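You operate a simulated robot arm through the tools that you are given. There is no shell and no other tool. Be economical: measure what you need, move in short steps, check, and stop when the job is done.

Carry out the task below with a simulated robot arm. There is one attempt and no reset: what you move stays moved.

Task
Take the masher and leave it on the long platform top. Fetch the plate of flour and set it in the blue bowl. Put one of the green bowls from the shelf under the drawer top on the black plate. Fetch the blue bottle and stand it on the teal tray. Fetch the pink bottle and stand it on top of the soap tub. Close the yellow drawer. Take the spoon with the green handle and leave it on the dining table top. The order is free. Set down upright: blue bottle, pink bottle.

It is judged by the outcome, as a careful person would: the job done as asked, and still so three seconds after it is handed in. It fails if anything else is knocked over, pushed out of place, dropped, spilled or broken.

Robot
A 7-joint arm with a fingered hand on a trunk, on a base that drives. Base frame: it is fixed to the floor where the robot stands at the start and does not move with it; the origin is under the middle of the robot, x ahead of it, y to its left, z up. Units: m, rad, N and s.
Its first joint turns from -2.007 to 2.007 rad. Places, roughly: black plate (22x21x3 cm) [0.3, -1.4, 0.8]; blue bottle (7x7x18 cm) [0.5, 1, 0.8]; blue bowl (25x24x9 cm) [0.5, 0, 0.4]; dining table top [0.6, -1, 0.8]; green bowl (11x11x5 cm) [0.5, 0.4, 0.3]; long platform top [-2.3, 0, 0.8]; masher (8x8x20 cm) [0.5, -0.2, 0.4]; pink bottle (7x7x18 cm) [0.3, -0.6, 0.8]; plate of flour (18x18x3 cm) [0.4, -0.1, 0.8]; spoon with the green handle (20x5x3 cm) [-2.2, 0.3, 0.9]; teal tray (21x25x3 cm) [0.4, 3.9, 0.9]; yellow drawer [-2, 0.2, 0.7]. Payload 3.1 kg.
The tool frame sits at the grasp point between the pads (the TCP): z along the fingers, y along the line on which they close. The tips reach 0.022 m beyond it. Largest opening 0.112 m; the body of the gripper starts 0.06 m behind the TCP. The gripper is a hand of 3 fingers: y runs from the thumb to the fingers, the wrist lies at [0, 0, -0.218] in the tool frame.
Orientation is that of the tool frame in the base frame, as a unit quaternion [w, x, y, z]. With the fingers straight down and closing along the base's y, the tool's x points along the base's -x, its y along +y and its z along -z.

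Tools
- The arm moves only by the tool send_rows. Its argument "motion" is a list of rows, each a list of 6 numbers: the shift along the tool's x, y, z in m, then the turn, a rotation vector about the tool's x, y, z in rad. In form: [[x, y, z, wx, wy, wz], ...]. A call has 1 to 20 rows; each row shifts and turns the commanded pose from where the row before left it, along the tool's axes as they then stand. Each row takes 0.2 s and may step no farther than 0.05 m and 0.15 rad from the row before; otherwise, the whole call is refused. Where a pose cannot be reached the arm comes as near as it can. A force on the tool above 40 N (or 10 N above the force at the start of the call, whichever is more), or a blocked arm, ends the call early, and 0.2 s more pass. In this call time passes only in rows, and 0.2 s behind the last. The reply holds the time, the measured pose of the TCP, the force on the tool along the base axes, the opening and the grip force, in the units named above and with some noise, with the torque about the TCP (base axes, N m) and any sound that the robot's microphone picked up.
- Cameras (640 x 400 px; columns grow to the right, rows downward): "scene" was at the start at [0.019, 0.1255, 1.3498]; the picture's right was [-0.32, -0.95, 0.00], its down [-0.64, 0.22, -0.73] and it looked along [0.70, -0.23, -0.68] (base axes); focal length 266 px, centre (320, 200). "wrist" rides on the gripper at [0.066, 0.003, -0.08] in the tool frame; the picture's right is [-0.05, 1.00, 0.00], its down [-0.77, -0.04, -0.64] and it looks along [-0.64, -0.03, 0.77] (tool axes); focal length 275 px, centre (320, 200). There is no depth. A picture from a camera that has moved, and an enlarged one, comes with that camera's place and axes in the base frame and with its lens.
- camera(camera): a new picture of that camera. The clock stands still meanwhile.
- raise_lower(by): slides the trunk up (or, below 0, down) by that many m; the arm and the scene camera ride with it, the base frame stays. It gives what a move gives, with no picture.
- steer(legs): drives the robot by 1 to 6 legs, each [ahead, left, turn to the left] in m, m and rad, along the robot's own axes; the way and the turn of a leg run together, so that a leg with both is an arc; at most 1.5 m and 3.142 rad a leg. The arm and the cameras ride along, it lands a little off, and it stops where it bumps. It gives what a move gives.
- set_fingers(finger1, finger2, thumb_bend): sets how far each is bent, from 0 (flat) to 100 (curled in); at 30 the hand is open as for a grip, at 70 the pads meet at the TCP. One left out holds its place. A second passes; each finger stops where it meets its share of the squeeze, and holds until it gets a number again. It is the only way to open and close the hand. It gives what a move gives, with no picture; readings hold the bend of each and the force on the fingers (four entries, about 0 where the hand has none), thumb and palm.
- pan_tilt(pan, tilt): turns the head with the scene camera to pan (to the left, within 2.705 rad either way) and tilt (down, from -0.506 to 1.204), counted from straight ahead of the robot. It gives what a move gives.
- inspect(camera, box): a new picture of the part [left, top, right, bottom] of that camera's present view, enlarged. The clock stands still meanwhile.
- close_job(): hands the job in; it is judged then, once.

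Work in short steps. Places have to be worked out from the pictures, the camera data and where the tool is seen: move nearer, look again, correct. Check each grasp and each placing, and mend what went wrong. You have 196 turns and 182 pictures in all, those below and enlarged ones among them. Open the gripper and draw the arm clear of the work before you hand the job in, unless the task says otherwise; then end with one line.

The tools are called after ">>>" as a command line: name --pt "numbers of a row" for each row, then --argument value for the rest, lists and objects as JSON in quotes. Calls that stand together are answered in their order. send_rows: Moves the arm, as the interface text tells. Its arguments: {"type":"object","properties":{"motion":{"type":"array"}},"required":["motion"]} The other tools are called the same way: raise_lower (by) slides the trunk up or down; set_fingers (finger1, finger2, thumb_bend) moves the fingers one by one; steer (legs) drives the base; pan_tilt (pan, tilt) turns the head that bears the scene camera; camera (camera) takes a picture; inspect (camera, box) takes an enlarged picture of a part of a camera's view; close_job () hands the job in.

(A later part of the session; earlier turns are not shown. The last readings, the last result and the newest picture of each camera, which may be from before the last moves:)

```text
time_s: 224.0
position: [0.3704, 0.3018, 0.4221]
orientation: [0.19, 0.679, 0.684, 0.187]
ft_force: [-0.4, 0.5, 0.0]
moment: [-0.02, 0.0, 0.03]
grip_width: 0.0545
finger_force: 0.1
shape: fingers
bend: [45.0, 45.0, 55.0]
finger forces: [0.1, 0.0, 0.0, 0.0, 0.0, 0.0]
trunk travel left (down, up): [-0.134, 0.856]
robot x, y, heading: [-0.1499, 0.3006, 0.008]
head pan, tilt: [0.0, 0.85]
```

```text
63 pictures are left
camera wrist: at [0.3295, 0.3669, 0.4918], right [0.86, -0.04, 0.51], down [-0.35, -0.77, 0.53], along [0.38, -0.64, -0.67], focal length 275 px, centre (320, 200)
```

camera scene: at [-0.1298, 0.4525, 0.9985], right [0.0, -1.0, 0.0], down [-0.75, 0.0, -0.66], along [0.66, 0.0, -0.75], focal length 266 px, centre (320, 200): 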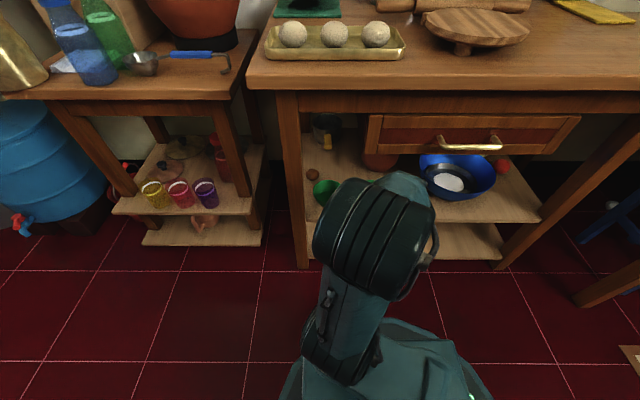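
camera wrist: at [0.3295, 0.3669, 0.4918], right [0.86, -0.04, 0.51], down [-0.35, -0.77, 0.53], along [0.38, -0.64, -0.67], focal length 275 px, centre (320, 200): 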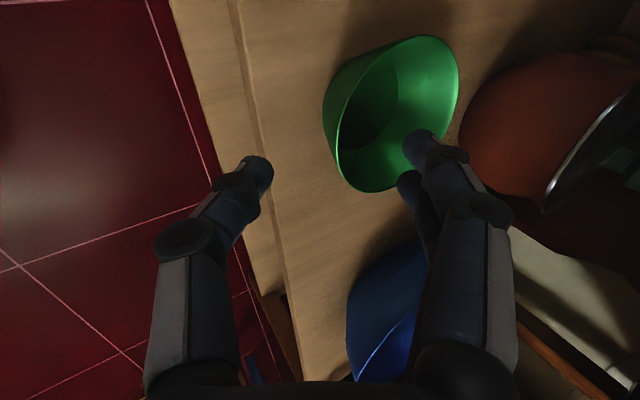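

Near rim refined to x≈0.402. Final advance and close.

>>> send_rows --pt "-0.002 0.008 0.02 0 0 0" --pt "0 0 0.02 0 0 0" --pt "0 0 0.018 0 0 0"

>>> camera --camera "wrist"

```text
time_s: 224.8
position: [0.4077, 0.2987, 0.375]
orientation: [0.191, 0.678, 0.685, 0.186]
ft_force: [0.2, 1.2, -0.2]
moment: [-0.01, -0.01, 0.0]
grip_width: 0.0547
finger_force: 0.0
shape: fingers
bend: [45.0, 45.0, 55.0]
finger forces: [0.1, 0.0, 0.0, 0.0, 0.0, 0.1]
trunk travel left (down, up): [-0.134, 0.856]
robot x, y, heading: [-0.1462, 0.3, 0.002]
head pan, tilt: [0.0, 0.85]
```

```text
62 pictures are left
camera wrist: at [0.3671, 0.3655, 0.4446], right [0.86, -0.04, 0.51], down [-0.35, -0.77, 0.53], along [0.38, -0.64, -0.67], focal length 275 px, centre (320, 200)
```

wrist: 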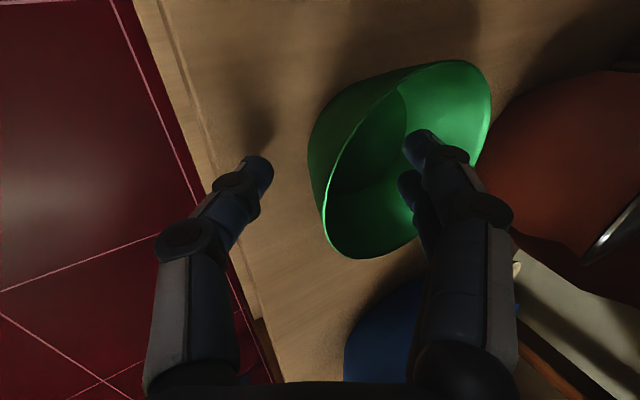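

Fingers are inside, thumb outside the rim. Closing.

>>> set_fingers --finger1 68 --finger2 68 --thumb_bend 68

>>> set_fingers --finger1 88 --finger2 88 --thumb_bend 88

>>> send_rows --pt "0 0.0103 -0.0172 0 0 0" --pt "0 0.0103 -0.0172 0 0 0"

>>> camera --camera "wrist"

```text
time_s: 225.8
position: [0.4072, 0.2979, 0.3755]
orientation: [0.188, 0.678, 0.686, 0.187]
ft_force: [0.0, -0.3, 1.0]
moment: [-0.01, 0.02, 0.01]
grip_width: 0.0075
finger_force: 0.4
shape: fingers
bend: [68.0, 68.0, 68.0]
finger forces: [0.2, 0.0, 0.1, 0.1, 0.0, 0.0]
trunk travel left (down, up): [-0.134, 0.856]
robot x, y, heading: [-0.1491, 0.2987, 0.002]
head pan, tilt: [0.0, 0.85]
```

```text
time_s: 226.8
position: [0.4076, 0.2994, 0.3737]
orientation: [0.19, 0.678, 0.685, 0.187]
ft_force: [0.5, 0.6, -0.7]
moment: [0.02, 0.01, -0.01]
grip_width: 0.0001
finger_force: 23.7
shape: fingers
bend: [77.0, 76.0, 74.0]
finger forces: [11.2, 12.5, 0.0, 0.1, 23.8, 0.1]
trunk travel left (down, up): [-0.134, 0.856]
robot x, y, heading: [-0.1502, 0.2983, 0.005]
head pan, tilt: [0.0, 0.85]
```

```text
time_s: 227.4
position: [0.4054, 0.2958, 0.4153]
orientation: [0.19, 0.679, 0.685, 0.185]
ft_force: [-0.3, 0.6, -1.1]
moment: [0.01, 0.05, 0.01]
grip_width: 0.0001
finger_force: 24.3
shape: fingers
bend: [77.0, 76.0, 74.0]
finger forces: [11.6, 12.5, 0.1, 0.1, 23.8, 0.0]
trunk travel left (down, up): [-0.134, 0.856]
robot x, y, heading: [-0.1507, 0.3017, 0.001]
head pan, tilt: [0.0, 0.85]
```

```text
61 pictures are left
camera wrist: at [0.3659, 0.3636, 0.4848], right [0.86, -0.04, 0.51], down [-0.35, -0.77, 0.53], along [0.38, -0.64, -0.67], focal length 275 px, centre (320, 200)
```

wrist: 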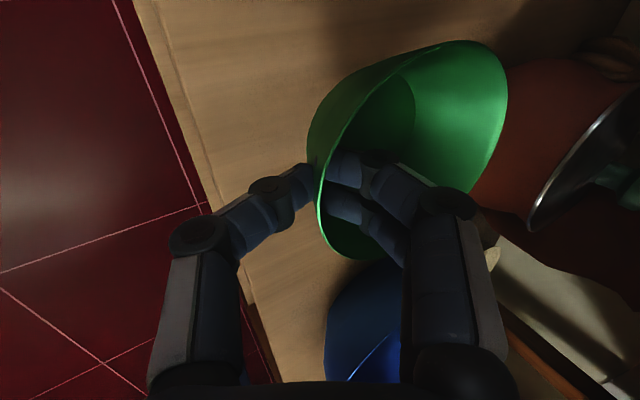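

Green bowl is held. I pull back, raise the trunk, and travel to the dining table's far end, approaching the black plate diagonally.

>>> steer --legs '[[-0.4, 0, 0]]'

>>> raise_lower --by 0.4

>>> raise_lower --by 0.22

>>> steer --legs '[[0, -0.9, 0], [0, 0, -0.76], [0.45, 0, 0]]'

>>> pan_tilt --pan 0.1 --tilt 0.75

>>> camera --camera "scene"

>>> camera --camera "wrist"

```text
time_s: 229.8
position: [0.015, 0.2969, 0.415]
orientation: [0.189, 0.676, 0.687, 0.187]
ft_force: [0.4, 0.6, -0.7]
moment: [-0.02, 0.03, -0.01]
grip_width: 0.0
finger_force: 24.3
shape: fingers
bend: [77.0, 76.0, 74.0]
finger forces: [11.5, 12.5, 0.0, 0.0, 23.8, 0.0]
trunk travel left (down, up): [-0.134, 0.856]
robot x, y, heading: [-0.5395, 0.2986, 0.012]
head pan, tilt: [0.0, 0.85]
```

```text
time_s: 233.7
position: [0.0155, 0.2968, 0.8152]
orientation: [0.189, 0.676, 0.687, 0.188]
ft_force: [-0.6, 0.5, -1.1]
moment: [-0.01, 0.02, -0.03]
grip_width: 0.0
finger_force: 23.9
shape: fingers
bend: [77.0, 76.0, 74.0]
finger forces: [11.4, 12.5, 0.0, 0.0, 23.6, 0.0]
trunk travel left (down, up): [-0.534, 0.456]
robot x, y, heading: [-0.5397, 0.299, 0.012]
head pan, tilt: [0.0, 0.85]
```

```text
time_s: 236.0
position: [0.0161, 0.2989, 1.035]
orientation: [0.188, 0.676, 0.687, 0.188]
ft_force: [0.6, -0.9, -0.7]
moment: [-0.03, 0.06, -0.02]
grip_width: 0.0
finger_force: 24.4
shape: fingers
bend: [77.0, 76.0, 74.0]
finger forces: [11.6, 12.6, 0.1, 0.1, 23.7, 0.1]
trunk travel left (down, up): [-0.754, 0.236]
robot x, y, heading: [-0.5365, 0.3005, 0.011]
head pan, tilt: [0.0, 0.85]
```

```text
time_s: 245.0
position: [0.2015, -1.2833, 1.0352]
orientation: [0.244, 0.881, 0.391, 0.105]
ft_force: [-0.3, 0.5, 0.4]
moment: [0.05, 0.04, -0.01]
grip_width: 0.0
finger_force: 23.6
shape: fingers
bend: [77.0, 76.0, 74.0]
finger forces: [11.8, 12.3, 0.0, 0.0, 23.3, 0.0]
trunk travel left (down, up): [-0.754, 0.236]
robot x, y, heading: [-0.2017, -0.9048, -0.742]
head pan, tilt: [0.0, 0.85]
```

```text
time_s: 245.7
position: [0.2006, -1.2848, 1.0343]
orientation: [0.244, 0.882, 0.39, 0.104]
ft_force: [-0.3, -0.1, -0.8]
moment: [0.02, 0.04, -0.01]
grip_width: 0.0
finger_force: 23.1
shape: fingers
bend: [77.0, 76.0, 74.0]
finger forces: [11.7, 12.3, 0.0, 0.1, 23.3, 0.0]
trunk travel left (down, up): [-0.754, 0.236]
robot x, y, heading: [-0.2025, -0.9042, -0.747]
head pan, tilt: [0.099, 0.75]
```

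```text
60 pictures are left
camera scene: at [-0.0772, -0.8016, 1.6264], right [-0.6, -0.8, 0.0], down [-0.55, 0.41, -0.73], along [0.58, -0.44, -0.68], focal length 266 px, centre (320, 200)
```

scene: 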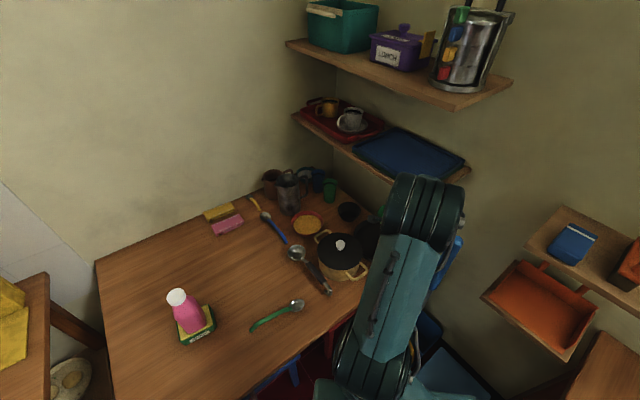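

```text
59 pictures are left
camera wrist: at [0.2161, -1.2072, 1.1047], right [0.61, -0.61, 0.51], down [-0.78, -0.33, 0.53], along [-0.16, -0.72, -0.67], focal length 275 px, centre (320, 200)
```

wrist: 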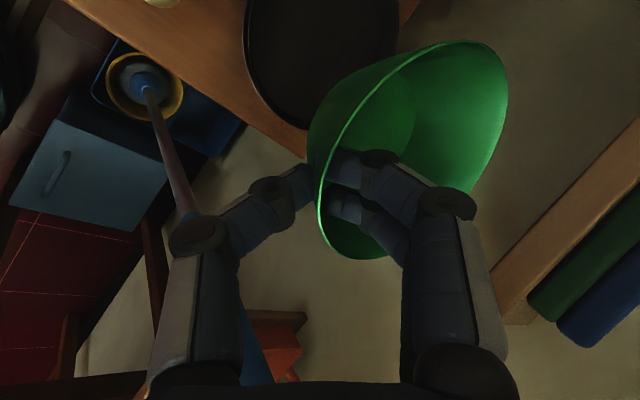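

The black plate is visible ahead. I lower 8 cm (still above the pot knob), advance 8 cm and look again.

>>> raise_lower --by -0.08

>>> steer --legs '[[0.08, 0, 0]]'

>>> camera --camera "wrist"

>>> pan_tilt --pan -0.35 --tilt 0.75

>>> camera --camera "scene"

```text
time_s: 246.9
position: [0.2016, -1.2828, 0.9554]
orientation: [0.244, 0.881, 0.391, 0.104]
ft_force: [-1.0, 0.3, -1.3]
moment: [0.04, 0.03, 0.01]
grip_width: 0.0002
finger_force: 23.5
shape: fingers
bend: [77.0, 76.0, 74.0]
finger forces: [11.8, 12.3, 0.0, 0.1, 23.3, 0.0]
trunk travel left (down, up): [-0.674, 0.316]
robot x, y, heading: [-0.203, -0.9038, -0.746]
head pan, tilt: [0.099, 0.75]
```

```text
time_s: 247.9
position: [0.2624, -1.3384, 0.9547]
orientation: [0.244, 0.881, 0.392, 0.105]
ft_force: [-0.3, 0.1, -0.7]
moment: [0.06, 0.03, 0.0]
grip_width: 0.0
finger_force: 23.8
shape: fingers
bend: [77.0, 76.0, 74.0]
finger forces: [11.8, 12.3, 0.1, 0.0, 23.3, 0.0]
trunk travel left (down, up): [-0.674, 0.316]
robot x, y, heading: [-0.1431, -0.9589, -0.743]
head pan, tilt: [0.099, 0.75]
```

```text
58 pictures are left
camera wrist: at [0.2775, -1.2622, 1.0242], right [0.61, -0.61, 0.51], down [-0.78, -0.33, 0.53], along [-0.16, -0.72, -0.67], focal length 275 px, centre (320, 200)
```

wrist: 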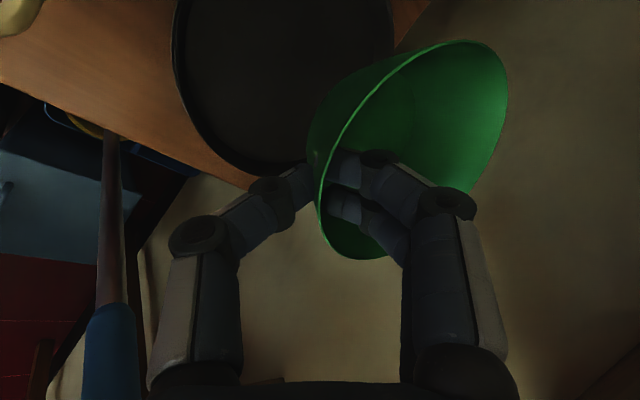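

```text
time_s: 248.8
position: [0.2617, -1.3379, 0.954]
orientation: [0.244, 0.881, 0.391, 0.104]
ft_force: [-0.5, 0.7, -0.6]
moment: [0.05, 0.01, -0.05]
grip_width: 0.0001
finger_force: 23.4
shape: fingers
bend: [77.0, 76.0, 74.0]
finger forces: [11.6, 12.3, 0.0, 0.1, 23.2, 0.0]
trunk travel left (down, up): [-0.674, 0.316]
robot x, y, heading: [-0.1431, -0.9568, -0.741]
head pan, tilt: [-0.351, 0.75]
```

```text
57 pictures are left
camera scene: at [-0.0452, -0.8804, 1.5464], right [-0.89, -0.46, 0.0], down [-0.32, 0.6, -0.73], along [0.34, -0.65, -0.68], focal length 266 px, centre (320, 200)
```

scene: 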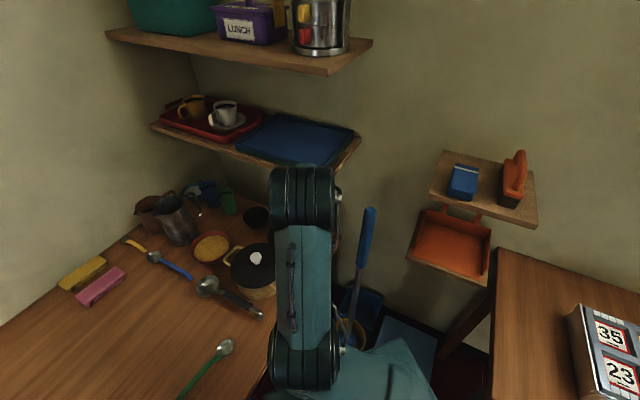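

Black plate centre ≈(0.321, -1.394), r≈0.107; mop handle is ~15 cm clear of the arm. Forward 3.5 cm, then lower.

>>> steer --legs '[[0.034, 0, 0]]'

>>> raise_lower --by -0.115

>>> camera --camera "wrist"

>>> camera --camera "scene"

```text
time_s: 249.7
position: [0.2769, -1.3503, 0.9535]
orientation: [0.244, 0.88, 0.393, 0.105]
ft_force: [-0.4, 0.0, -1.5]
moment: [0.04, 0.03, 0.01]
grip_width: 0.0
finger_force: 23.7
shape: fingers
bend: [77.0, 76.0, 74.0]
finger forces: [11.8, 12.3, 0.0, 0.0, 23.3, 0.0]
trunk travel left (down, up): [-0.674, 0.316]
robot x, y, heading: [-0.1294, -0.9743, -0.736]
head pan, tilt: [-0.351, 0.75]
stopped in leg 1: the robot was blocked; the commanded pose is now the measured one
```

```text
time_s: 251.1
position: [0.2747, -1.35, 0.8401]
orientation: [0.246, 0.88, 0.392, 0.105]
ft_force: [1.3, -0.1, -1.2]
moment: [0.04, 0.0, 0.0]
grip_width: 0.0
finger_force: 23.8
shape: fingers
bend: [77.0, 76.0, 74.0]
finger forces: [11.8, 12.4, 0.0, 0.1, 23.3, 0.1]
trunk travel left (down, up): [-0.559, 0.431]
robot x, y, heading: [-0.1314, -0.9713, -0.739]
head pan, tilt: [-0.351, 0.75]
```

```text
56 pictures are left
camera wrist: at [0.2894, -1.2726, 0.9099], right [0.61, -0.61, 0.51], down [-0.78, -0.33, 0.53], along [-0.15, -0.72, -0.67], focal length 275 px, centre (320, 200)
```

wrist: 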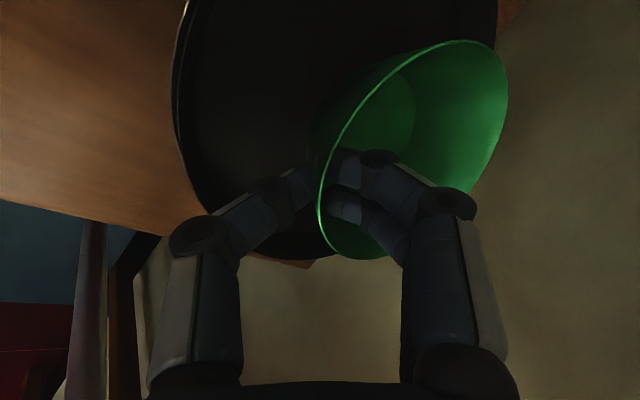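

```text
55 pictures are left
camera scene: at [-0.0332, -0.8918, 1.4315], right [-0.89, -0.46, 0.0], down [-0.31, 0.6, -0.73], along [0.34, -0.65, -0.68], focal length 266 px, centre (320, 200)
```

scene: 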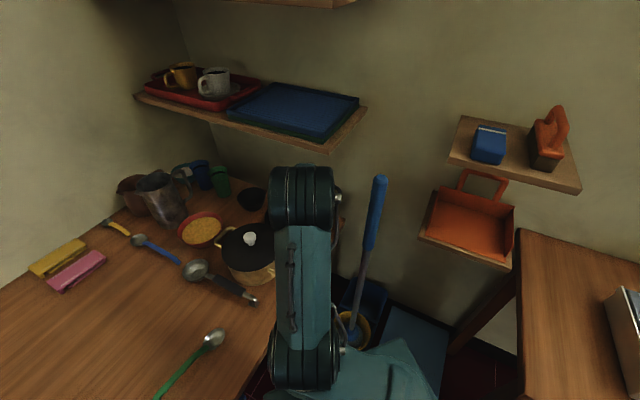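

The base touched something and stopped, so I finish with the arm: 1.5 cm forward, then down to contact.

>>> send_rows --pt "0 0.0129 0.0077 0 0 0" --pt "0 -0.0077 0.0129 0 0 0" --pt "0 -0.0051 0.0086 0 0 0" --pt "0 -0.0026 0.0043 0 0 0" --pt "0 -0.0026 0.0043 0 0 0"

>>> camera --camera "wrist"

```text
time_s: 252.3
position: [0.2838, -1.3582, 0.8072]
orientation: [0.247, 0.88, 0.391, 0.105]
ft_force: [-3.9, 2.5, 14.9]
moment: [-0.11, -0.06, -0.11]
grip_width: 0.0001
finger_force: 29.9
shape: fingers
bend: [78.0, 78.0, 76.0]
finger forces: [17.4, 15.7, 0.0, 0.0, 25.9, 0.1]
trunk travel left (down, up): [-0.559, 0.431]
robot x, y, heading: [-0.1292, -0.9715, -0.741]
head pan, tilt: [-0.351, 0.75]
```

```text
54 pictures are left
camera wrist: at [0.2989, -1.2819, 0.877], right [0.61, -0.6, 0.52], down [-0.78, -0.33, 0.53], along [-0.15, -0.73, -0.67], focal length 275 px, centre (320, 200)
```

wrist: 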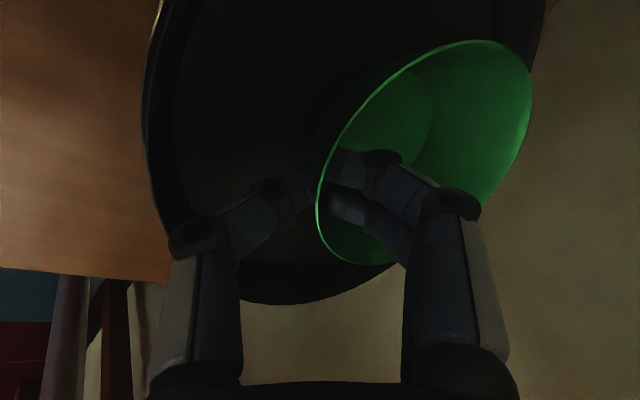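

Contact with the plate (15 N). Relieve and release.

>>> send_rows --pt "0 0.002 -0.0034 0 0 0"

>>> set_fingers --finger1 60 --finger2 60 --thumb_bend 62

>>> camera --camera "wrist"

```text
time_s: 252.7
position: [0.2847, -1.3581, 0.8082]
orientation: [0.245, 0.88, 0.393, 0.106]
ft_force: [-1.1, -1.1, 4.6]
moment: [-0.12, 0.0, -0.07]
grip_width: 0.0001
finger_force: 26.4
shape: fingers
bend: [78.0, 77.0, 76.0]
finger forces: [15.0, 14.9, 0.1, 0.0, 24.3, 0.1]
trunk travel left (down, up): [-0.559, 0.431]
robot x, y, heading: [-0.1326, -0.9733, -0.741]
head pan, tilt: [-0.351, 0.75]
```

```text
time_s: 253.7
position: [0.2852, -1.3578, 0.8074]
orientation: [0.244, 0.881, 0.392, 0.105]
ft_force: [-0.1, 0.3, 0.2]
moment: [0.02, -0.03, 0.03]
grip_width: 0.024
finger_force: 0.0
shape: fingers
bend: [60.0, 60.0, 62.0]
finger forces: [0.0, 0.0, 0.0, 0.0, 0.0, 0.1]
trunk travel left (down, up): [-0.559, 0.431]
robot x, y, heading: [-0.1359, -0.9734, -0.741]
head pan, tilt: [-0.351, 0.75]
```

```text
53 pictures are left
camera wrist: at [0.3007, -1.2825, 0.8786], right [0.61, -0.61, 0.51], down [-0.78, -0.33, 0.53], along [-0.15, -0.72, -0.67], focal length 275 px, centre (320, 200)
```

wrist: 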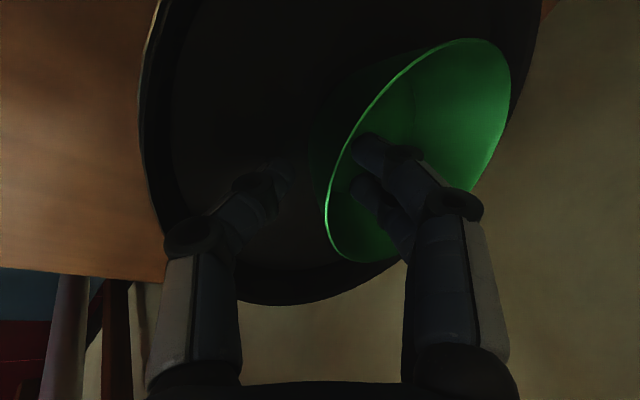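

Bowl stands in the plate. I withdraw along the tool axis, then raise and back away, and check.

>>> send_rows --pt "0 0 -0.03 0 0 0" --pt "0 0 -0.04 0 0 0" --pt "0 0 -0.04 0 0 0"

>>> raise_lower --by 0.2

>>> steer --legs '[[-0.45, 0, 0]]'

>>> pan_tilt --pan -0.05 --tilt 0.6

>>> camera --camera "scene"

>>> camera --camera "wrist"

```text
time_s: 254.5
position: [0.2437, -1.3204, 0.907]
orientation: [0.245, 0.881, 0.392, 0.105]
ft_force: [0.4, -0.3, 0.5]
moment: [-0.01, -0.02, 0.02]
grip_width: 0.0239
finger_force: 0.0
shape: fingers
bend: [60.0, 60.0, 62.0]
finger forces: [0.0, 0.0, 0.1, 0.0, 0.0, 0.0]
trunk travel left (down, up): [-0.559, 0.431]
robot x, y, heading: [-0.1302, -0.9714, -0.744]
head pan, tilt: [-0.351, 0.75]
```

```text
time_s: 256.7
position: [0.2465, -1.3209, 1.1066]
orientation: [0.245, 0.88, 0.393, 0.105]
ft_force: [0.4, -0.1, 0.3]
moment: [0.04, -0.03, -0.02]
grip_width: 0.024
finger_force: 0.0
shape: fingers
bend: [60.0, 60.0, 62.0]
finger forces: [0.0, 0.0, 0.0, 0.1, 0.0, 0.0]
trunk travel left (down, up): [-0.759, 0.231]
robot x, y, heading: [-0.1292, -0.9738, -0.738]
head pan, tilt: [-0.351, 0.75]
```

```text
time_s: 259.4
position: [-0.0827, -1.0187, 1.1065]
orientation: [0.245, 0.879, 0.394, 0.106]
ft_force: [-0.6, 0.8, -0.8]
moment: [0.0, 0.01, 0.01]
grip_width: 0.0241
finger_force: 0.0
shape: fingers
bend: [60.0, 60.0, 62.0]
finger forces: [0.0, 0.0, 0.0, 0.0, 0.0, 0.0]
trunk travel left (down, up): [-0.759, 0.231]
robot x, y, heading: [-0.4604, -0.6723, -0.736]
head pan, tilt: [-0.351, 0.75]
```

```text
time_s: 260.2
position: [-0.0832, -1.0186, 1.1065]
orientation: [0.244, 0.88, 0.393, 0.105]
ft_force: [0.0, 0.4, -0.1]
moment: [0.02, -0.02, 0.01]
grip_width: 0.0238
finger_force: 0.0
shape: fingers
bend: [60.0, 60.0, 62.0]
finger forces: [0.0, 0.1, 0.0, 0.0, 0.1, 0.0]
trunk travel left (down, up): [-0.759, 0.231]
robot x, y, heading: [-0.4583, -0.67, -0.735]
head pan, tilt: [-0.051, 0.6]
```

```text
52 pictures are left
camera scene: at [-0.3393, -0.5805, 1.6443], right [-0.71, -0.7, 0.0], down [-0.4, 0.4, -0.82], along [0.58, -0.58, -0.57], focal length 266 px, centre (320, 200)
```

scene: 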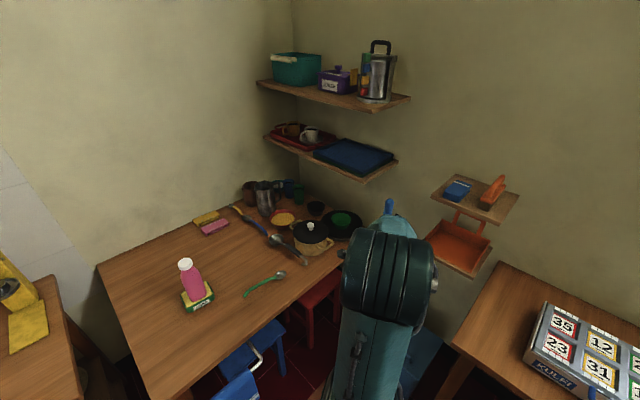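

```text
51 pictures are left
camera wrist: at [-0.0685, -0.9432, 1.1761], right [0.61, -0.61, 0.51], down [-0.78, -0.33, 0.53], along [-0.15, -0.72, -0.67], focal length 275 px, centre (320, 200)
```

wrist: 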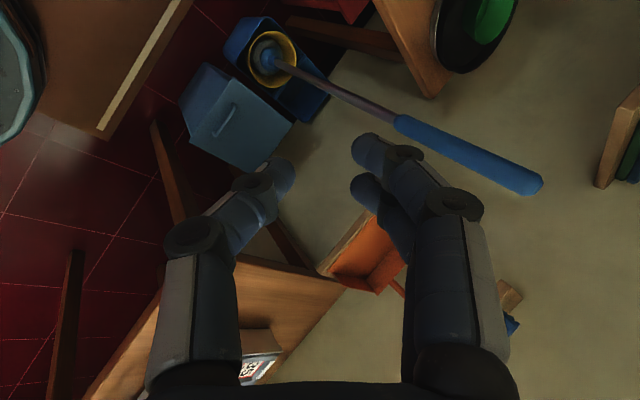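

The green bowl sits on the black plate and everything around looks undisturbed. Now the blue bottle: turn the tool down and drive over to the left small table.

>>> steer --legs '[[0, 0, 0.735], [0, 1.45, 0]]'

>>> send_rows --pt "0 0 0 0.14 0 0" --pt "0 0 0 0.14 0 0" --pt "0 0 0 0.14 0 0" --pt "0 0 0 0.12 0 0"

>>> set_fingers --finger1 35 --finger2 35 --thumb_bend 35

>>> pan_tilt --pan 0.1 --tilt 0.6

>>> camera --camera "scene"

>>> inspect --camera "scene" --box '[220, 100, 420, 260]'

```text
time_s: 269.3
position: [0.0901, 0.7524, 1.1065]
orientation: [0.195, 0.693, 0.67, 0.183]
ft_force: [0.0, 0.6, -0.3]
moment: [-0.01, 0.02, 0.01]
grip_width: 0.0239
finger_force: 0.0
shape: fingers
bend: [60.0, 60.0, 62.0]
finger forces: [0.0, 0.0, 0.0, 0.0, 0.0, 0.0]
trunk travel left (down, up): [-0.759, 0.231]
robot x, y, heading: [-0.4238, 0.7766, -0.046]
head pan, tilt: [-0.051, 0.6]
```

```text
time_s: 270.3
position: [0.09, 0.7507, 1.1068]
orientation: [0.0, 0.72, 0.694, -0.004]
ft_force: [-0.2, -0.3, -0.8]
moment: [0.03, 0.02, 0.0]
grip_width: 0.0241
finger_force: 0.1
shape: fingers
bend: [60.0, 60.0, 62.0]
finger forces: [0.0, 0.1, 0.0, 0.0, 0.0, 0.0]
trunk travel left (down, up): [-0.759, 0.231]
robot x, y, heading: [-0.4233, 0.7736, -0.039]
head pan, tilt: [-0.051, 0.6]
```

```text
time_s: 271.3
position: [0.0908, 0.7505, 1.1053]
orientation: [0.002, 0.719, 0.695, -0.003]
ft_force: [0.8, -0.9, 0.4]
moment: [0.04, 0.02, -0.03]
grip_width: 0.0973
finger_force: 0.0
shape: fingers
bend: [35.0, 35.0, 35.0]
finger forces: [0.0, 0.0, 0.1, 0.0, 0.1, 0.0]
trunk travel left (down, up): [-0.759, 0.231]
robot x, y, heading: [-0.4231, 0.7777, -0.04]
head pan, tilt: [-0.051, 0.6]
```

```text
time_s: 272.0
position: [0.0906, 0.751, 1.1073]
orientation: [0.002, 0.719, 0.695, -0.004]
ft_force: [0.2, 0.0, 0.4]
moment: [-0.02, -0.01, 0.0]
grip_width: 0.0973
finger_force: 0.0
shape: fingers
bend: [35.0, 35.0, 35.0]
finger forces: [0.0, 0.0, 0.1, 0.0, 0.1, 0.1]
trunk travel left (down, up): [-0.759, 0.231]
robot x, y, heading: [-0.4257, 0.7743, -0.041]
head pan, tilt: [0.099, 0.6]
```

```text
50 pictures are left
camera scene: at [-0.3886, 0.9361, 1.6443], right [0.06, -1.0, 0.0], down [-0.56, -0.03, -0.83], along [0.82, 0.05, -0.56], focal length 266 px, centre (320, 200)
```

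scene: 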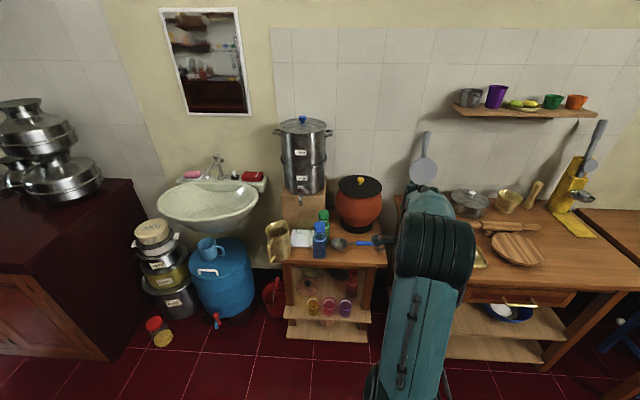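

```text
2.50 times, centred on (320, 180) of scene
camera zoom: at [-0.3886, 0.9361, 1.6443], right [0.06, -1.0, 0.0], down [-0.56, -0.03, -0.83], along [0.82, 0.05, -0.56], focal length 665 px, centre (320, 250)
```

zoom: 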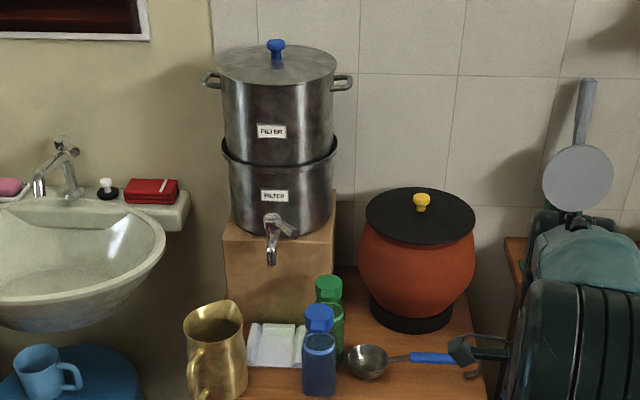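

Blue bottle at ≈(0.468, 0.988), the green one right behind it, so I must close sideways (along y). Rotate the tool a quarter turn and drive up, stopping 8 cm short.

>>> send_rows --pt "0 0 0 0 0 -0.143" --pt "0 0 0 0 0 -0.143" --pt "0 0 0 0 0 -0.143" --pt "0 0 0 0 0 -0.143" --pt "0 0 0 0 0 -0.143" --pt "0 0 0 0 0 -0.143" --pt "0 0 0 0 0 -0.143" --pt "0 0 0 0 0 -0.143" --pt "0 0 0 0 0 -0.143" --pt "0 0 0 0 0 -0.143" --pt "0 0 0 0 0 -0.143"

>>> steer --legs '[[0, 0, 0.041], [0.3, 0.215, 0]]'

>>> camera --camera "wrist"

>>> pan_tilt --pan -0.1 --tilt 0.8

>>> camera --camera "scene"

```text
time_s: 274.4
position: [0.0886, 0.7508, 1.1064]
orientation: [0.0, 0.016, 1.0, -0.003]
ft_force: [-0.6, 0.9, -0.2]
moment: [0.0, 0.0, 0.02]
grip_width: 0.0974
finger_force: 0.2
shape: fingers
bend: [35.0, 35.0, 35.0]
finger forces: [0.0, 0.0, 0.1, 0.0, 0.0, 0.0]
trunk travel left (down, up): [-0.759, 0.231]
robot x, y, heading: [-0.4234, 0.7763, -0.035]
head pan, tilt: [0.099, 0.6]
```

```text
time_s: 277.1
position: [0.387, 0.9858, 1.1072]
orientation: [-0.002, -0.004, 1.0, -0.003]
ft_force: [0.3, 0.3, 0.3]
moment: [-0.03, 0.01, 0.0]
grip_width: 0.0973
finger_force: 0.1
shape: fingers
bend: [35.0, 35.0, 35.0]
finger forces: [0.0, 0.0, 0.0, 0.0, 0.0, 0.0]
trunk travel left (down, up): [-0.759, 0.231]
robot x, y, heading: [-0.1242, 0.9897, 0.002]
head pan, tilt: [0.099, 0.6]
```

```text
48 pictures are left
camera wrist: at [0.32, 0.9905, 1.1862], right [0.04, 1.0, -0.01], down [0.77, -0.03, 0.63], along [0.63, -0.03, -0.77], focal length 275 px, centre (320, 200)
```

wrist: 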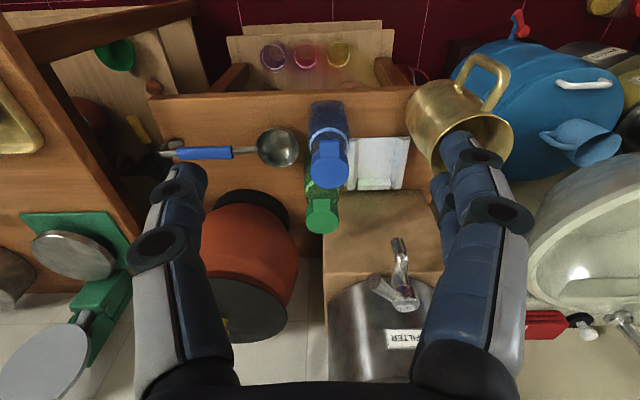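

```text
time_s: 277.9
position: [0.387, 0.9871, 1.1064]
orientation: [-0.001, -0.003, 1.0, -0.004]
ft_force: [0.9, -0.9, 0.5]
moment: [-0.01, 0.02, -0.01]
grip_width: 0.0976
finger_force: 0.1
shape: fingers
bend: [35.0, 35.0, 35.0]
finger forces: [0.1, 0.1, 0.0, 0.1, 0.0, 0.0]
trunk travel left (down, up): [-0.759, 0.231]
robot x, y, heading: [-0.1228, 0.9878, 0.003]
head pan, tilt: [-0.099, 0.799]
```

```text
47 pictures are left
camera scene: at [-0.106, 1.1345, 1.6275], right [-0.1, -1.0, 0.0], down [-0.71, 0.07, -0.7], along [0.69, -0.07, -0.72], focal length 266 px, centre (320, 200)
```

scene: 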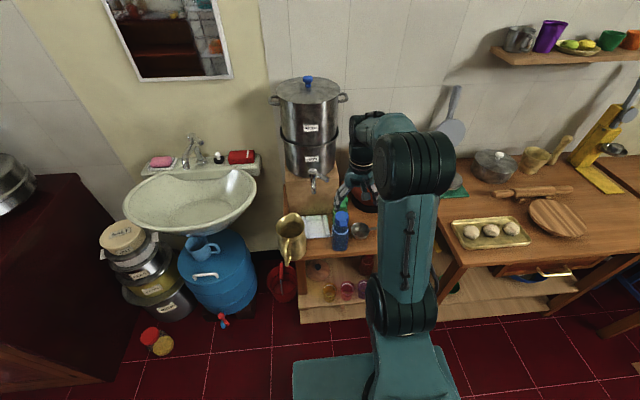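

Driving 8.5 cm further to be above the bottle and lowering part way.

>>> steer --legs '[[0.085, 0.006, 0]]'

>>> raise_lower --by -0.11

>>> camera --camera "wrist"

```text
time_s: 279.0
position: [0.471, 0.9915, 1.1045]
orientation: [0.0, -0.004, 1.0, -0.004]
ft_force: [1.0, 0.3, -0.2]
moment: [0.03, 0.01, 0.03]
grip_width: 0.0973
finger_force: 0.0
shape: fingers
bend: [35.0, 35.0, 35.0]
finger forces: [0.0, 0.0, 0.1, 0.0, 0.0, 0.1]
trunk travel left (down, up): [-0.759, 0.231]
robot x, y, heading: [-0.04, 0.9951, 0.002]
head pan, tilt: [-0.099, 0.799]
```

```text
time_s: 280.4
position: [0.4691, 0.9923, 0.9963]
orientation: [-0.001, -0.003, 1.0, -0.004]
ft_force: [0.0, -0.3, -0.1]
moment: [0.02, 0.01, 0.0]
grip_width: 0.0975
finger_force: 0.0
shape: fingers
bend: [35.0, 35.0, 35.0]
finger forces: [0.0, 0.1, 0.1, 0.0, 0.0, 0.1]
trunk travel left (down, up): [-0.649, 0.341]
robot x, y, heading: [-0.0396, 0.9975, -0.0]
head pan, tilt: [-0.099, 0.799]
```

```text
46 pictures are left
camera wrist: at [0.403, 0.9957, 1.0764], right [0.04, 1.0, -0.01], down [0.77, -0.03, 0.64], along [0.63, -0.03, -0.77], focal length 275 px, centre (320, 200)
```

wrist: 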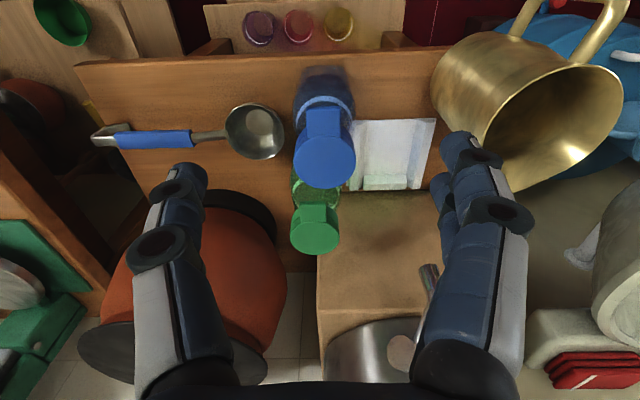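

Cross-checking views, this table is lower (z≈0.70): bottle ≈(0.53, 0.993), cap top ≈0.875, green bottle ≈7 cm behind. Forward 5 cm, then down 7 cm and look.

>>> steer --legs '[[0.052, 0, 0]]'

>>> raise_lower --by -0.06

>>> camera --camera "wrist"

>>> inspect --camera "scene" --box '[260, 150, 420, 290]'

```text
time_s: 281.3
position: [0.5257, 0.9926, 0.9963]
orientation: [-0.001, -0.005, 1.0, -0.003]
ft_force: [0.4, -0.3, -0.3]
moment: [-0.01, 0.03, -0.04]
grip_width: 0.0977
finger_force: 0.0
shape: fingers
bend: [35.0, 35.0, 35.0]
finger forces: [0.0, 0.0, 0.1, 0.0, 0.0, 0.1]
trunk travel left (down, up): [-0.649, 0.341]
robot x, y, heading: [0.0128, 0.9934, 0.007]
head pan, tilt: [-0.099, 0.799]
```

```text
time_s: 282.3
position: [0.5236, 0.9923, 0.9363]
orientation: [-0.001, -0.005, 1.0, -0.004]
ft_force: [0.5, -0.7, 0.9]
moment: [0.02, -0.01, 0.03]
grip_width: 0.0974
finger_force: 0.1
shape: fingers
bend: [35.0, 35.0, 35.0]
finger forces: [0.1, 0.0, 0.0, 0.0, 0.0, 0.0]
trunk travel left (down, up): [-0.589, 0.401]
robot x, y, heading: [0.0105, 0.999, 0.002]
head pan, tilt: [-0.099, 0.799]
```

```text
45 pictures are left
camera wrist: at [0.4568, 0.9963, 1.0163], right [0.04, 1.0, -0.01], down [0.77, -0.03, 0.64], along [0.63, -0.03, -0.77], focal length 275 px, centre (320, 200)
```

wrist: 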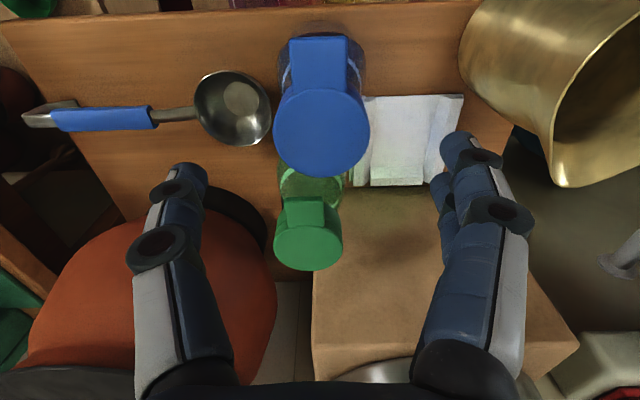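

```text
2.86 times, centred on (340, 220) of scene
camera zoom: at [0.031, 1.1405, 1.4574], right [-0.1, -1.0, 0.0], down [-0.71, 0.07, -0.7], along [0.69, -0.07, -0.72], focal length 760 px, centre (263, 143)
```

zoom: 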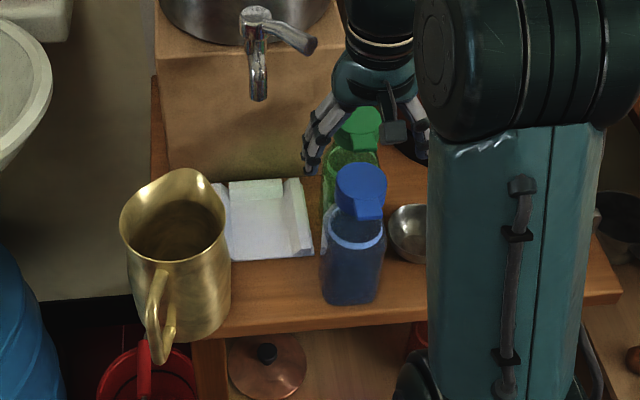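

Cap top centre triangulates to (0.522, 0.993, 0.874), directly under the hand. Descend to grip the cap.

>>> raise_lower --by -0.065

>>> camera --camera "wrist"

```text
time_s: 283.4
position: [0.5245, 0.9924, 0.8707]
orientation: [-0.001, -0.004, 1.0, -0.003]
ft_force: [0.3, -0.5, -1.2]
moment: [0.01, 0.0, 0.0]
grip_width: 0.0974
finger_force: 0.1
shape: fingers
bend: [35.0, 35.0, 35.0]
finger forces: [0.0, 0.0, 0.0, 0.0, 0.0, 0.0]
trunk travel left (down, up): [-0.524, 0.466]
robot x, y, heading: [0.0105, 0.9976, 0.006]
head pan, tilt: [-0.099, 0.799]
```

```text
43 pictures are left
camera wrist: at [0.4568, 0.9962, 0.9514], right [0.04, 1.0, -0.01], down [0.77, -0.03, 0.64], along [0.63, -0.03, -0.77], focal length 275 px, centre (320, 200)
```

wrist: 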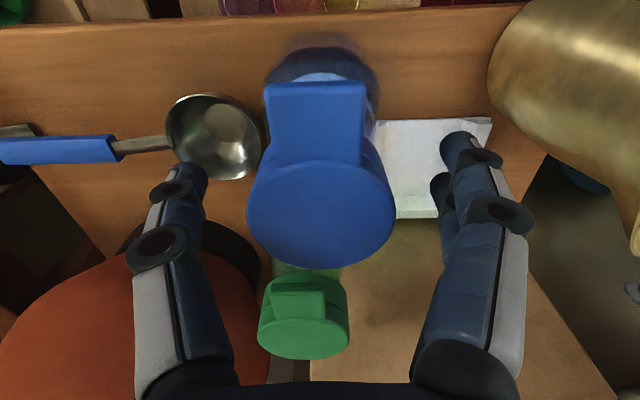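

Centred on the cap. Lower 2 cm and close.

>>> send_rows --pt "0 0 0.011 0 0 0" --pt "0 0 0.01 0 0 0"

>>> set_fingers --finger1 75 --finger2 75 --thumb_bend 75

>>> send_rows --pt "0 0 -0.015 0 0 0"

>>> camera --camera "wrist"

```text
time_s: 284.0
position: [0.524, 0.9934, 0.8511]
orientation: [-0.001, -0.005, 1.0, -0.004]
ft_force: [0.3, 0.3, 0.4]
moment: [0.01, -0.01, -0.02]
grip_width: 0.0974
finger_force: 0.0
shape: fingers
bend: [35.0, 35.0, 35.0]
finger forces: [0.0, 0.1, 0.1, 0.0, 0.1, 0.1]
trunk travel left (down, up): [-0.524, 0.466]
robot x, y, heading: [0.0073, 1.0002, 0.008]
head pan, tilt: [-0.099, 0.799]
```

```text
time_s: 285.0
position: [0.524, 0.9924, 0.8506]
orientation: [-0.001, -0.005, 1.0, -0.003]
ft_force: [0.1, -0.6, 0.2]
moment: [0.03, 0.0, -0.01]
grip_width: 0.0462
finger_force: 21.3
shape: fingers
bend: [55.0, 55.0, 60.0]
finger forces: [10.5, 11.1, 0.0, 0.0, 22.1, 0.0]
trunk travel left (down, up): [-0.524, 0.466]
robot x, y, heading: [0.009, 0.9954, 0.002]
head pan, tilt: [-0.099, 0.799]
```

```text
time_s: 285.4
position: [0.5241, 0.994, 0.8655]
orientation: [-0.001, -0.004, 1.0, -0.003]
ft_force: [-0.2, 0.4, -0.7]
moment: [-0.01, -0.01, -0.05]
grip_width: 0.0462
finger_force: 21.4
shape: fingers
bend: [55.0, 55.0, 60.0]
finger forces: [10.0, 11.1, 0.0, 0.0, 22.1, 0.1]
trunk travel left (down, up): [-0.524, 0.466]
robot x, y, heading: [0.0095, 0.9985, -0.001]
head pan, tilt: [-0.099, 0.799]
```

```text
42 pictures are left
camera wrist: at [0.4567, 0.9967, 0.9463], right [0.04, 1.0, -0.01], down [0.77, -0.03, 0.63], along [0.63, -0.03, -0.77], focal length 275 px, centre (320, 200)
```

wrist: 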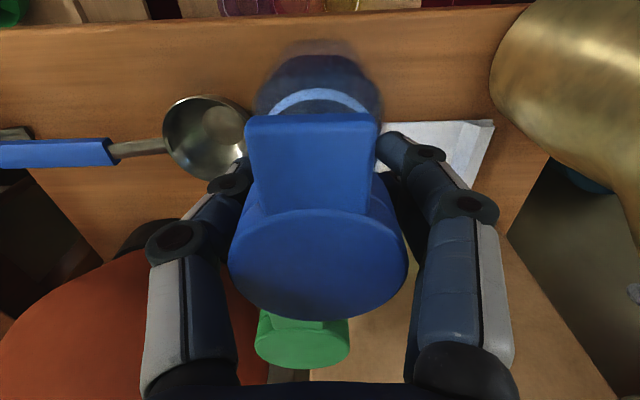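

Bottle is held. Raise it high, back off, and drive toward the red stove counter in the far part of the room.

>>> raise_lower --by 0.38

>>> steer --legs '[[-0.55, 0, 0], [0, 1.4, 0]]'

>>> pan_tilt --pan 0.75 --tilt 0.5

>>> camera --camera "scene"

>>> camera --camera "wrist"

```text
time_s: 289.0
position: [0.5256, 0.9932, 1.2458]
orientation: [0.0, -0.004, 1.0, -0.004]
ft_force: [-0.4, -0.4, -1.6]
moment: [-0.04, 0.0, 0.01]
grip_width: 0.0462
finger_force: 21.8
shape: fingers
bend: [55.0, 55.0, 60.0]
finger forces: [10.0, 11.1, 0.0, 0.0, 22.0, 0.1]
trunk travel left (down, up): [-0.904, 0.086]
robot x, y, heading: [0.0109, 0.998, 0.002]
head pan, tilt: [-0.099, 0.799]
```

```text
time_s: 298.6
position: [-0.0602, 2.3733, 1.2456]
orientation: [-0.001, -0.023, 1.0, -0.004]
ft_force: [0.1, 0.4, -1.3]
moment: [-0.01, -0.01, 0.02]
grip_width: 0.0462
finger_force: 21.7
shape: fingers
bend: [55.0, 55.0, 60.0]
finger forces: [9.9, 11.2, 0.0, 0.0, 22.0, 0.0]
trunk travel left (down, up): [-0.904, 0.086]
robot x, y, heading: [-0.5745, 2.3585, 0.039]
head pan, tilt: [-0.099, 0.799]
```

```text
time_s: 299.8
position: [-0.0597, 2.372, 1.2454]
orientation: [-0.001, -0.023, 1.0, -0.004]
ft_force: [0.6, 0.2, -1.3]
moment: [-0.01, -0.02, 0.03]
grip_width: 0.0464
finger_force: 21.5
shape: fingers
bend: [55.0, 55.0, 60.0]
finger forces: [9.9, 11.1, 0.1, 0.0, 22.0, 0.0]
trunk travel left (down, up): [-0.904, 0.086]
robot x, y, heading: [-0.5735, 2.3596, 0.042]
head pan, tilt: [0.75, 0.499]
```

```text
41 pictures are left
camera scene: at [-0.5746, 2.5708, 1.7984], right [0.71, -0.7, 0.0], down [-0.34, -0.34, -0.88], along [0.62, 0.62, -0.48], focal length 266 px, centre (320, 200)
```

scene: 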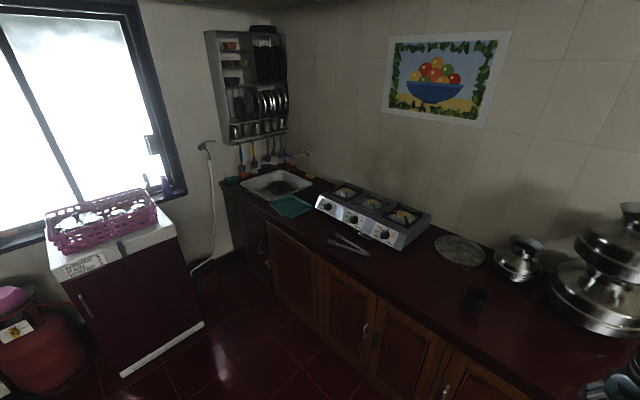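

```text
40 pictures are left
camera wrist: at [-0.1274, 2.3739, 1.3261], right [0.0, 1.0, -0.01], down [0.77, 0.0, 0.63], along [0.63, -0.01, -0.77], focal length 275 px, centre (320, 200)
```

wrist: 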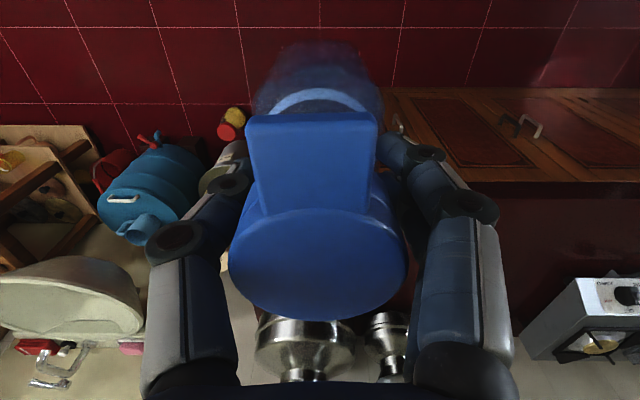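

Teal tray is at ≈(0.436, 3.86) beside the sink basin. A cabinet stands at y≈4.08, so I stop at y≈3.72 and will reach slightly left.

>>> steer --legs '[[0, 0, -0.042], [0, 1.35, 0]]'

>>> pan_tilt --pan 0.2 --tilt 0.7

>>> camera --camera "scene"

```text
time_s: 306.9
position: [-0.0682, 3.6963, 1.2471]
orientation: [0.0, -0.011, 1.0, -0.004]
ft_force: [-0.2, 0.0, -0.6]
moment: [-0.01, 0.01, 0.03]
grip_width: 0.0461
finger_force: 21.7
shape: fingers
bend: [55.0, 55.0, 60.0]
finger forces: [9.9, 11.2, 0.1, 0.1, 22.1, 0.0]
trunk travel left (down, up): [-0.904, 0.086]
robot x, y, heading: [-0.5826, 3.6996, 0.014]
head pan, tilt: [0.75, 0.499]
```

```text
time_s: 307.9
position: [-0.0693, 3.696, 1.2462]
orientation: [0.0, -0.01, 1.0, -0.003]
ft_force: [0.5, 0.2, -0.4]
moment: [0.0, -0.01, 0.01]
grip_width: 0.0465
finger_force: 21.5
shape: fingers
bend: [55.0, 55.0, 60.0]
finger forces: [9.9, 11.2, 0.1, 0.1, 22.0, 0.0]
trunk travel left (down, up): [-0.904, 0.086]
robot x, y, heading: [-0.5865, 3.695, 0.015]
head pan, tilt: [0.201, 0.7]
```

```text
39 pictures are left
camera scene: at [-0.56, 3.863, 1.7807], right [0.21, -0.98, 0.0], down [-0.63, -0.14, -0.77], along [0.75, 0.16, -0.64], focal length 266 px, centre (320, 200)
```

scene: 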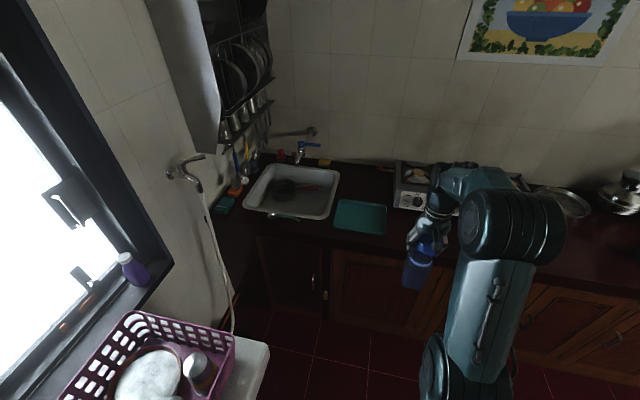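

Tray centre ≈(0.43, 3.87). I drive ahead and slightly left, then look from the wrist.

>>> steer --legs '[[0.47, 0.03, -0.015]]'

>>> camera --camera "wrist"

>>> pan_tilt --pan 0.1 --tilt 0.9

>>> camera --camera "scene"

```text
time_s: 310.7
position: [0.4032, 3.7102, 1.2459]
orientation: [-0.001, 0.005, 1.0, -0.004]
ft_force: [-0.1, 0.4, -0.9]
moment: [0.0, 0.01, 0.0]
grip_width: 0.046
finger_force: 21.5
shape: fingers
bend: [55.0, 55.0, 60.0]
finger forces: [9.8, 11.2, 0.0, 0.0, 22.0, 0.0]
trunk travel left (down, up): [-0.904, 0.086]
robot x, y, heading: [-0.1079, 3.7251, -0.014]
head pan, tilt: [0.201, 0.7]
```

```text
38 pictures are left
camera wrist: at [0.3354, 3.7149, 1.3263], right [0.06, 1.0, -0.01], down [0.77, -0.04, 0.64], along [0.63, -0.04, -0.77], focal length 275 px, centre (320, 200)
```

wrist: 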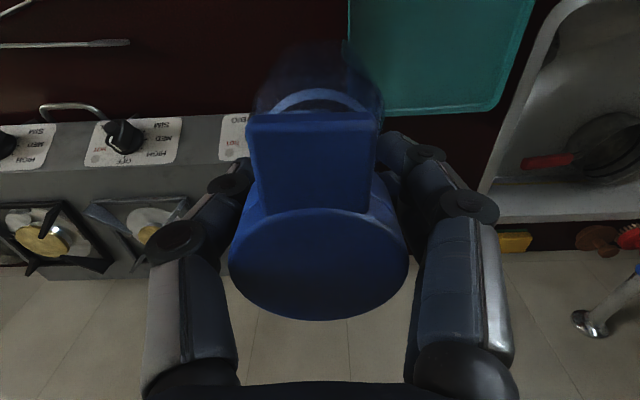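

```text
time_s: 311.4
position: [0.4031, 3.7092, 1.2459]
orientation: [-0.001, 0.005, 1.0, -0.003]
ft_force: [-0.4, -0.3, -1.3]
moment: [0.02, 0.03, -0.01]
grip_width: 0.0464
finger_force: 21.1
shape: fingers
bend: [55.0, 55.0, 60.0]
finger forces: [9.9, 11.1, 0.0, 0.0, 21.9, 0.0]
trunk travel left (down, up): [-0.904, 0.086]
robot x, y, heading: [-0.1101, 3.7214, -0.013]
head pan, tilt: [0.099, 0.901]
```

```text
37 pictures are left
camera scene: at [-0.0916, 3.8818, 1.7646], right [0.08, -1.0, 0.0], down [-0.78, -0.07, -0.62], along [0.62, 0.05, -0.78], focal length 266 px, centre (320, 200)
```

scene: 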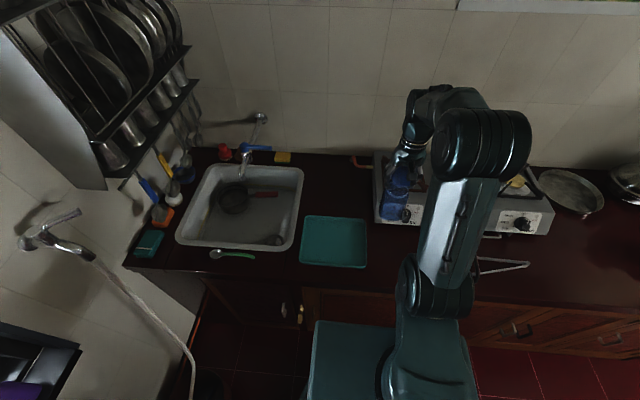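

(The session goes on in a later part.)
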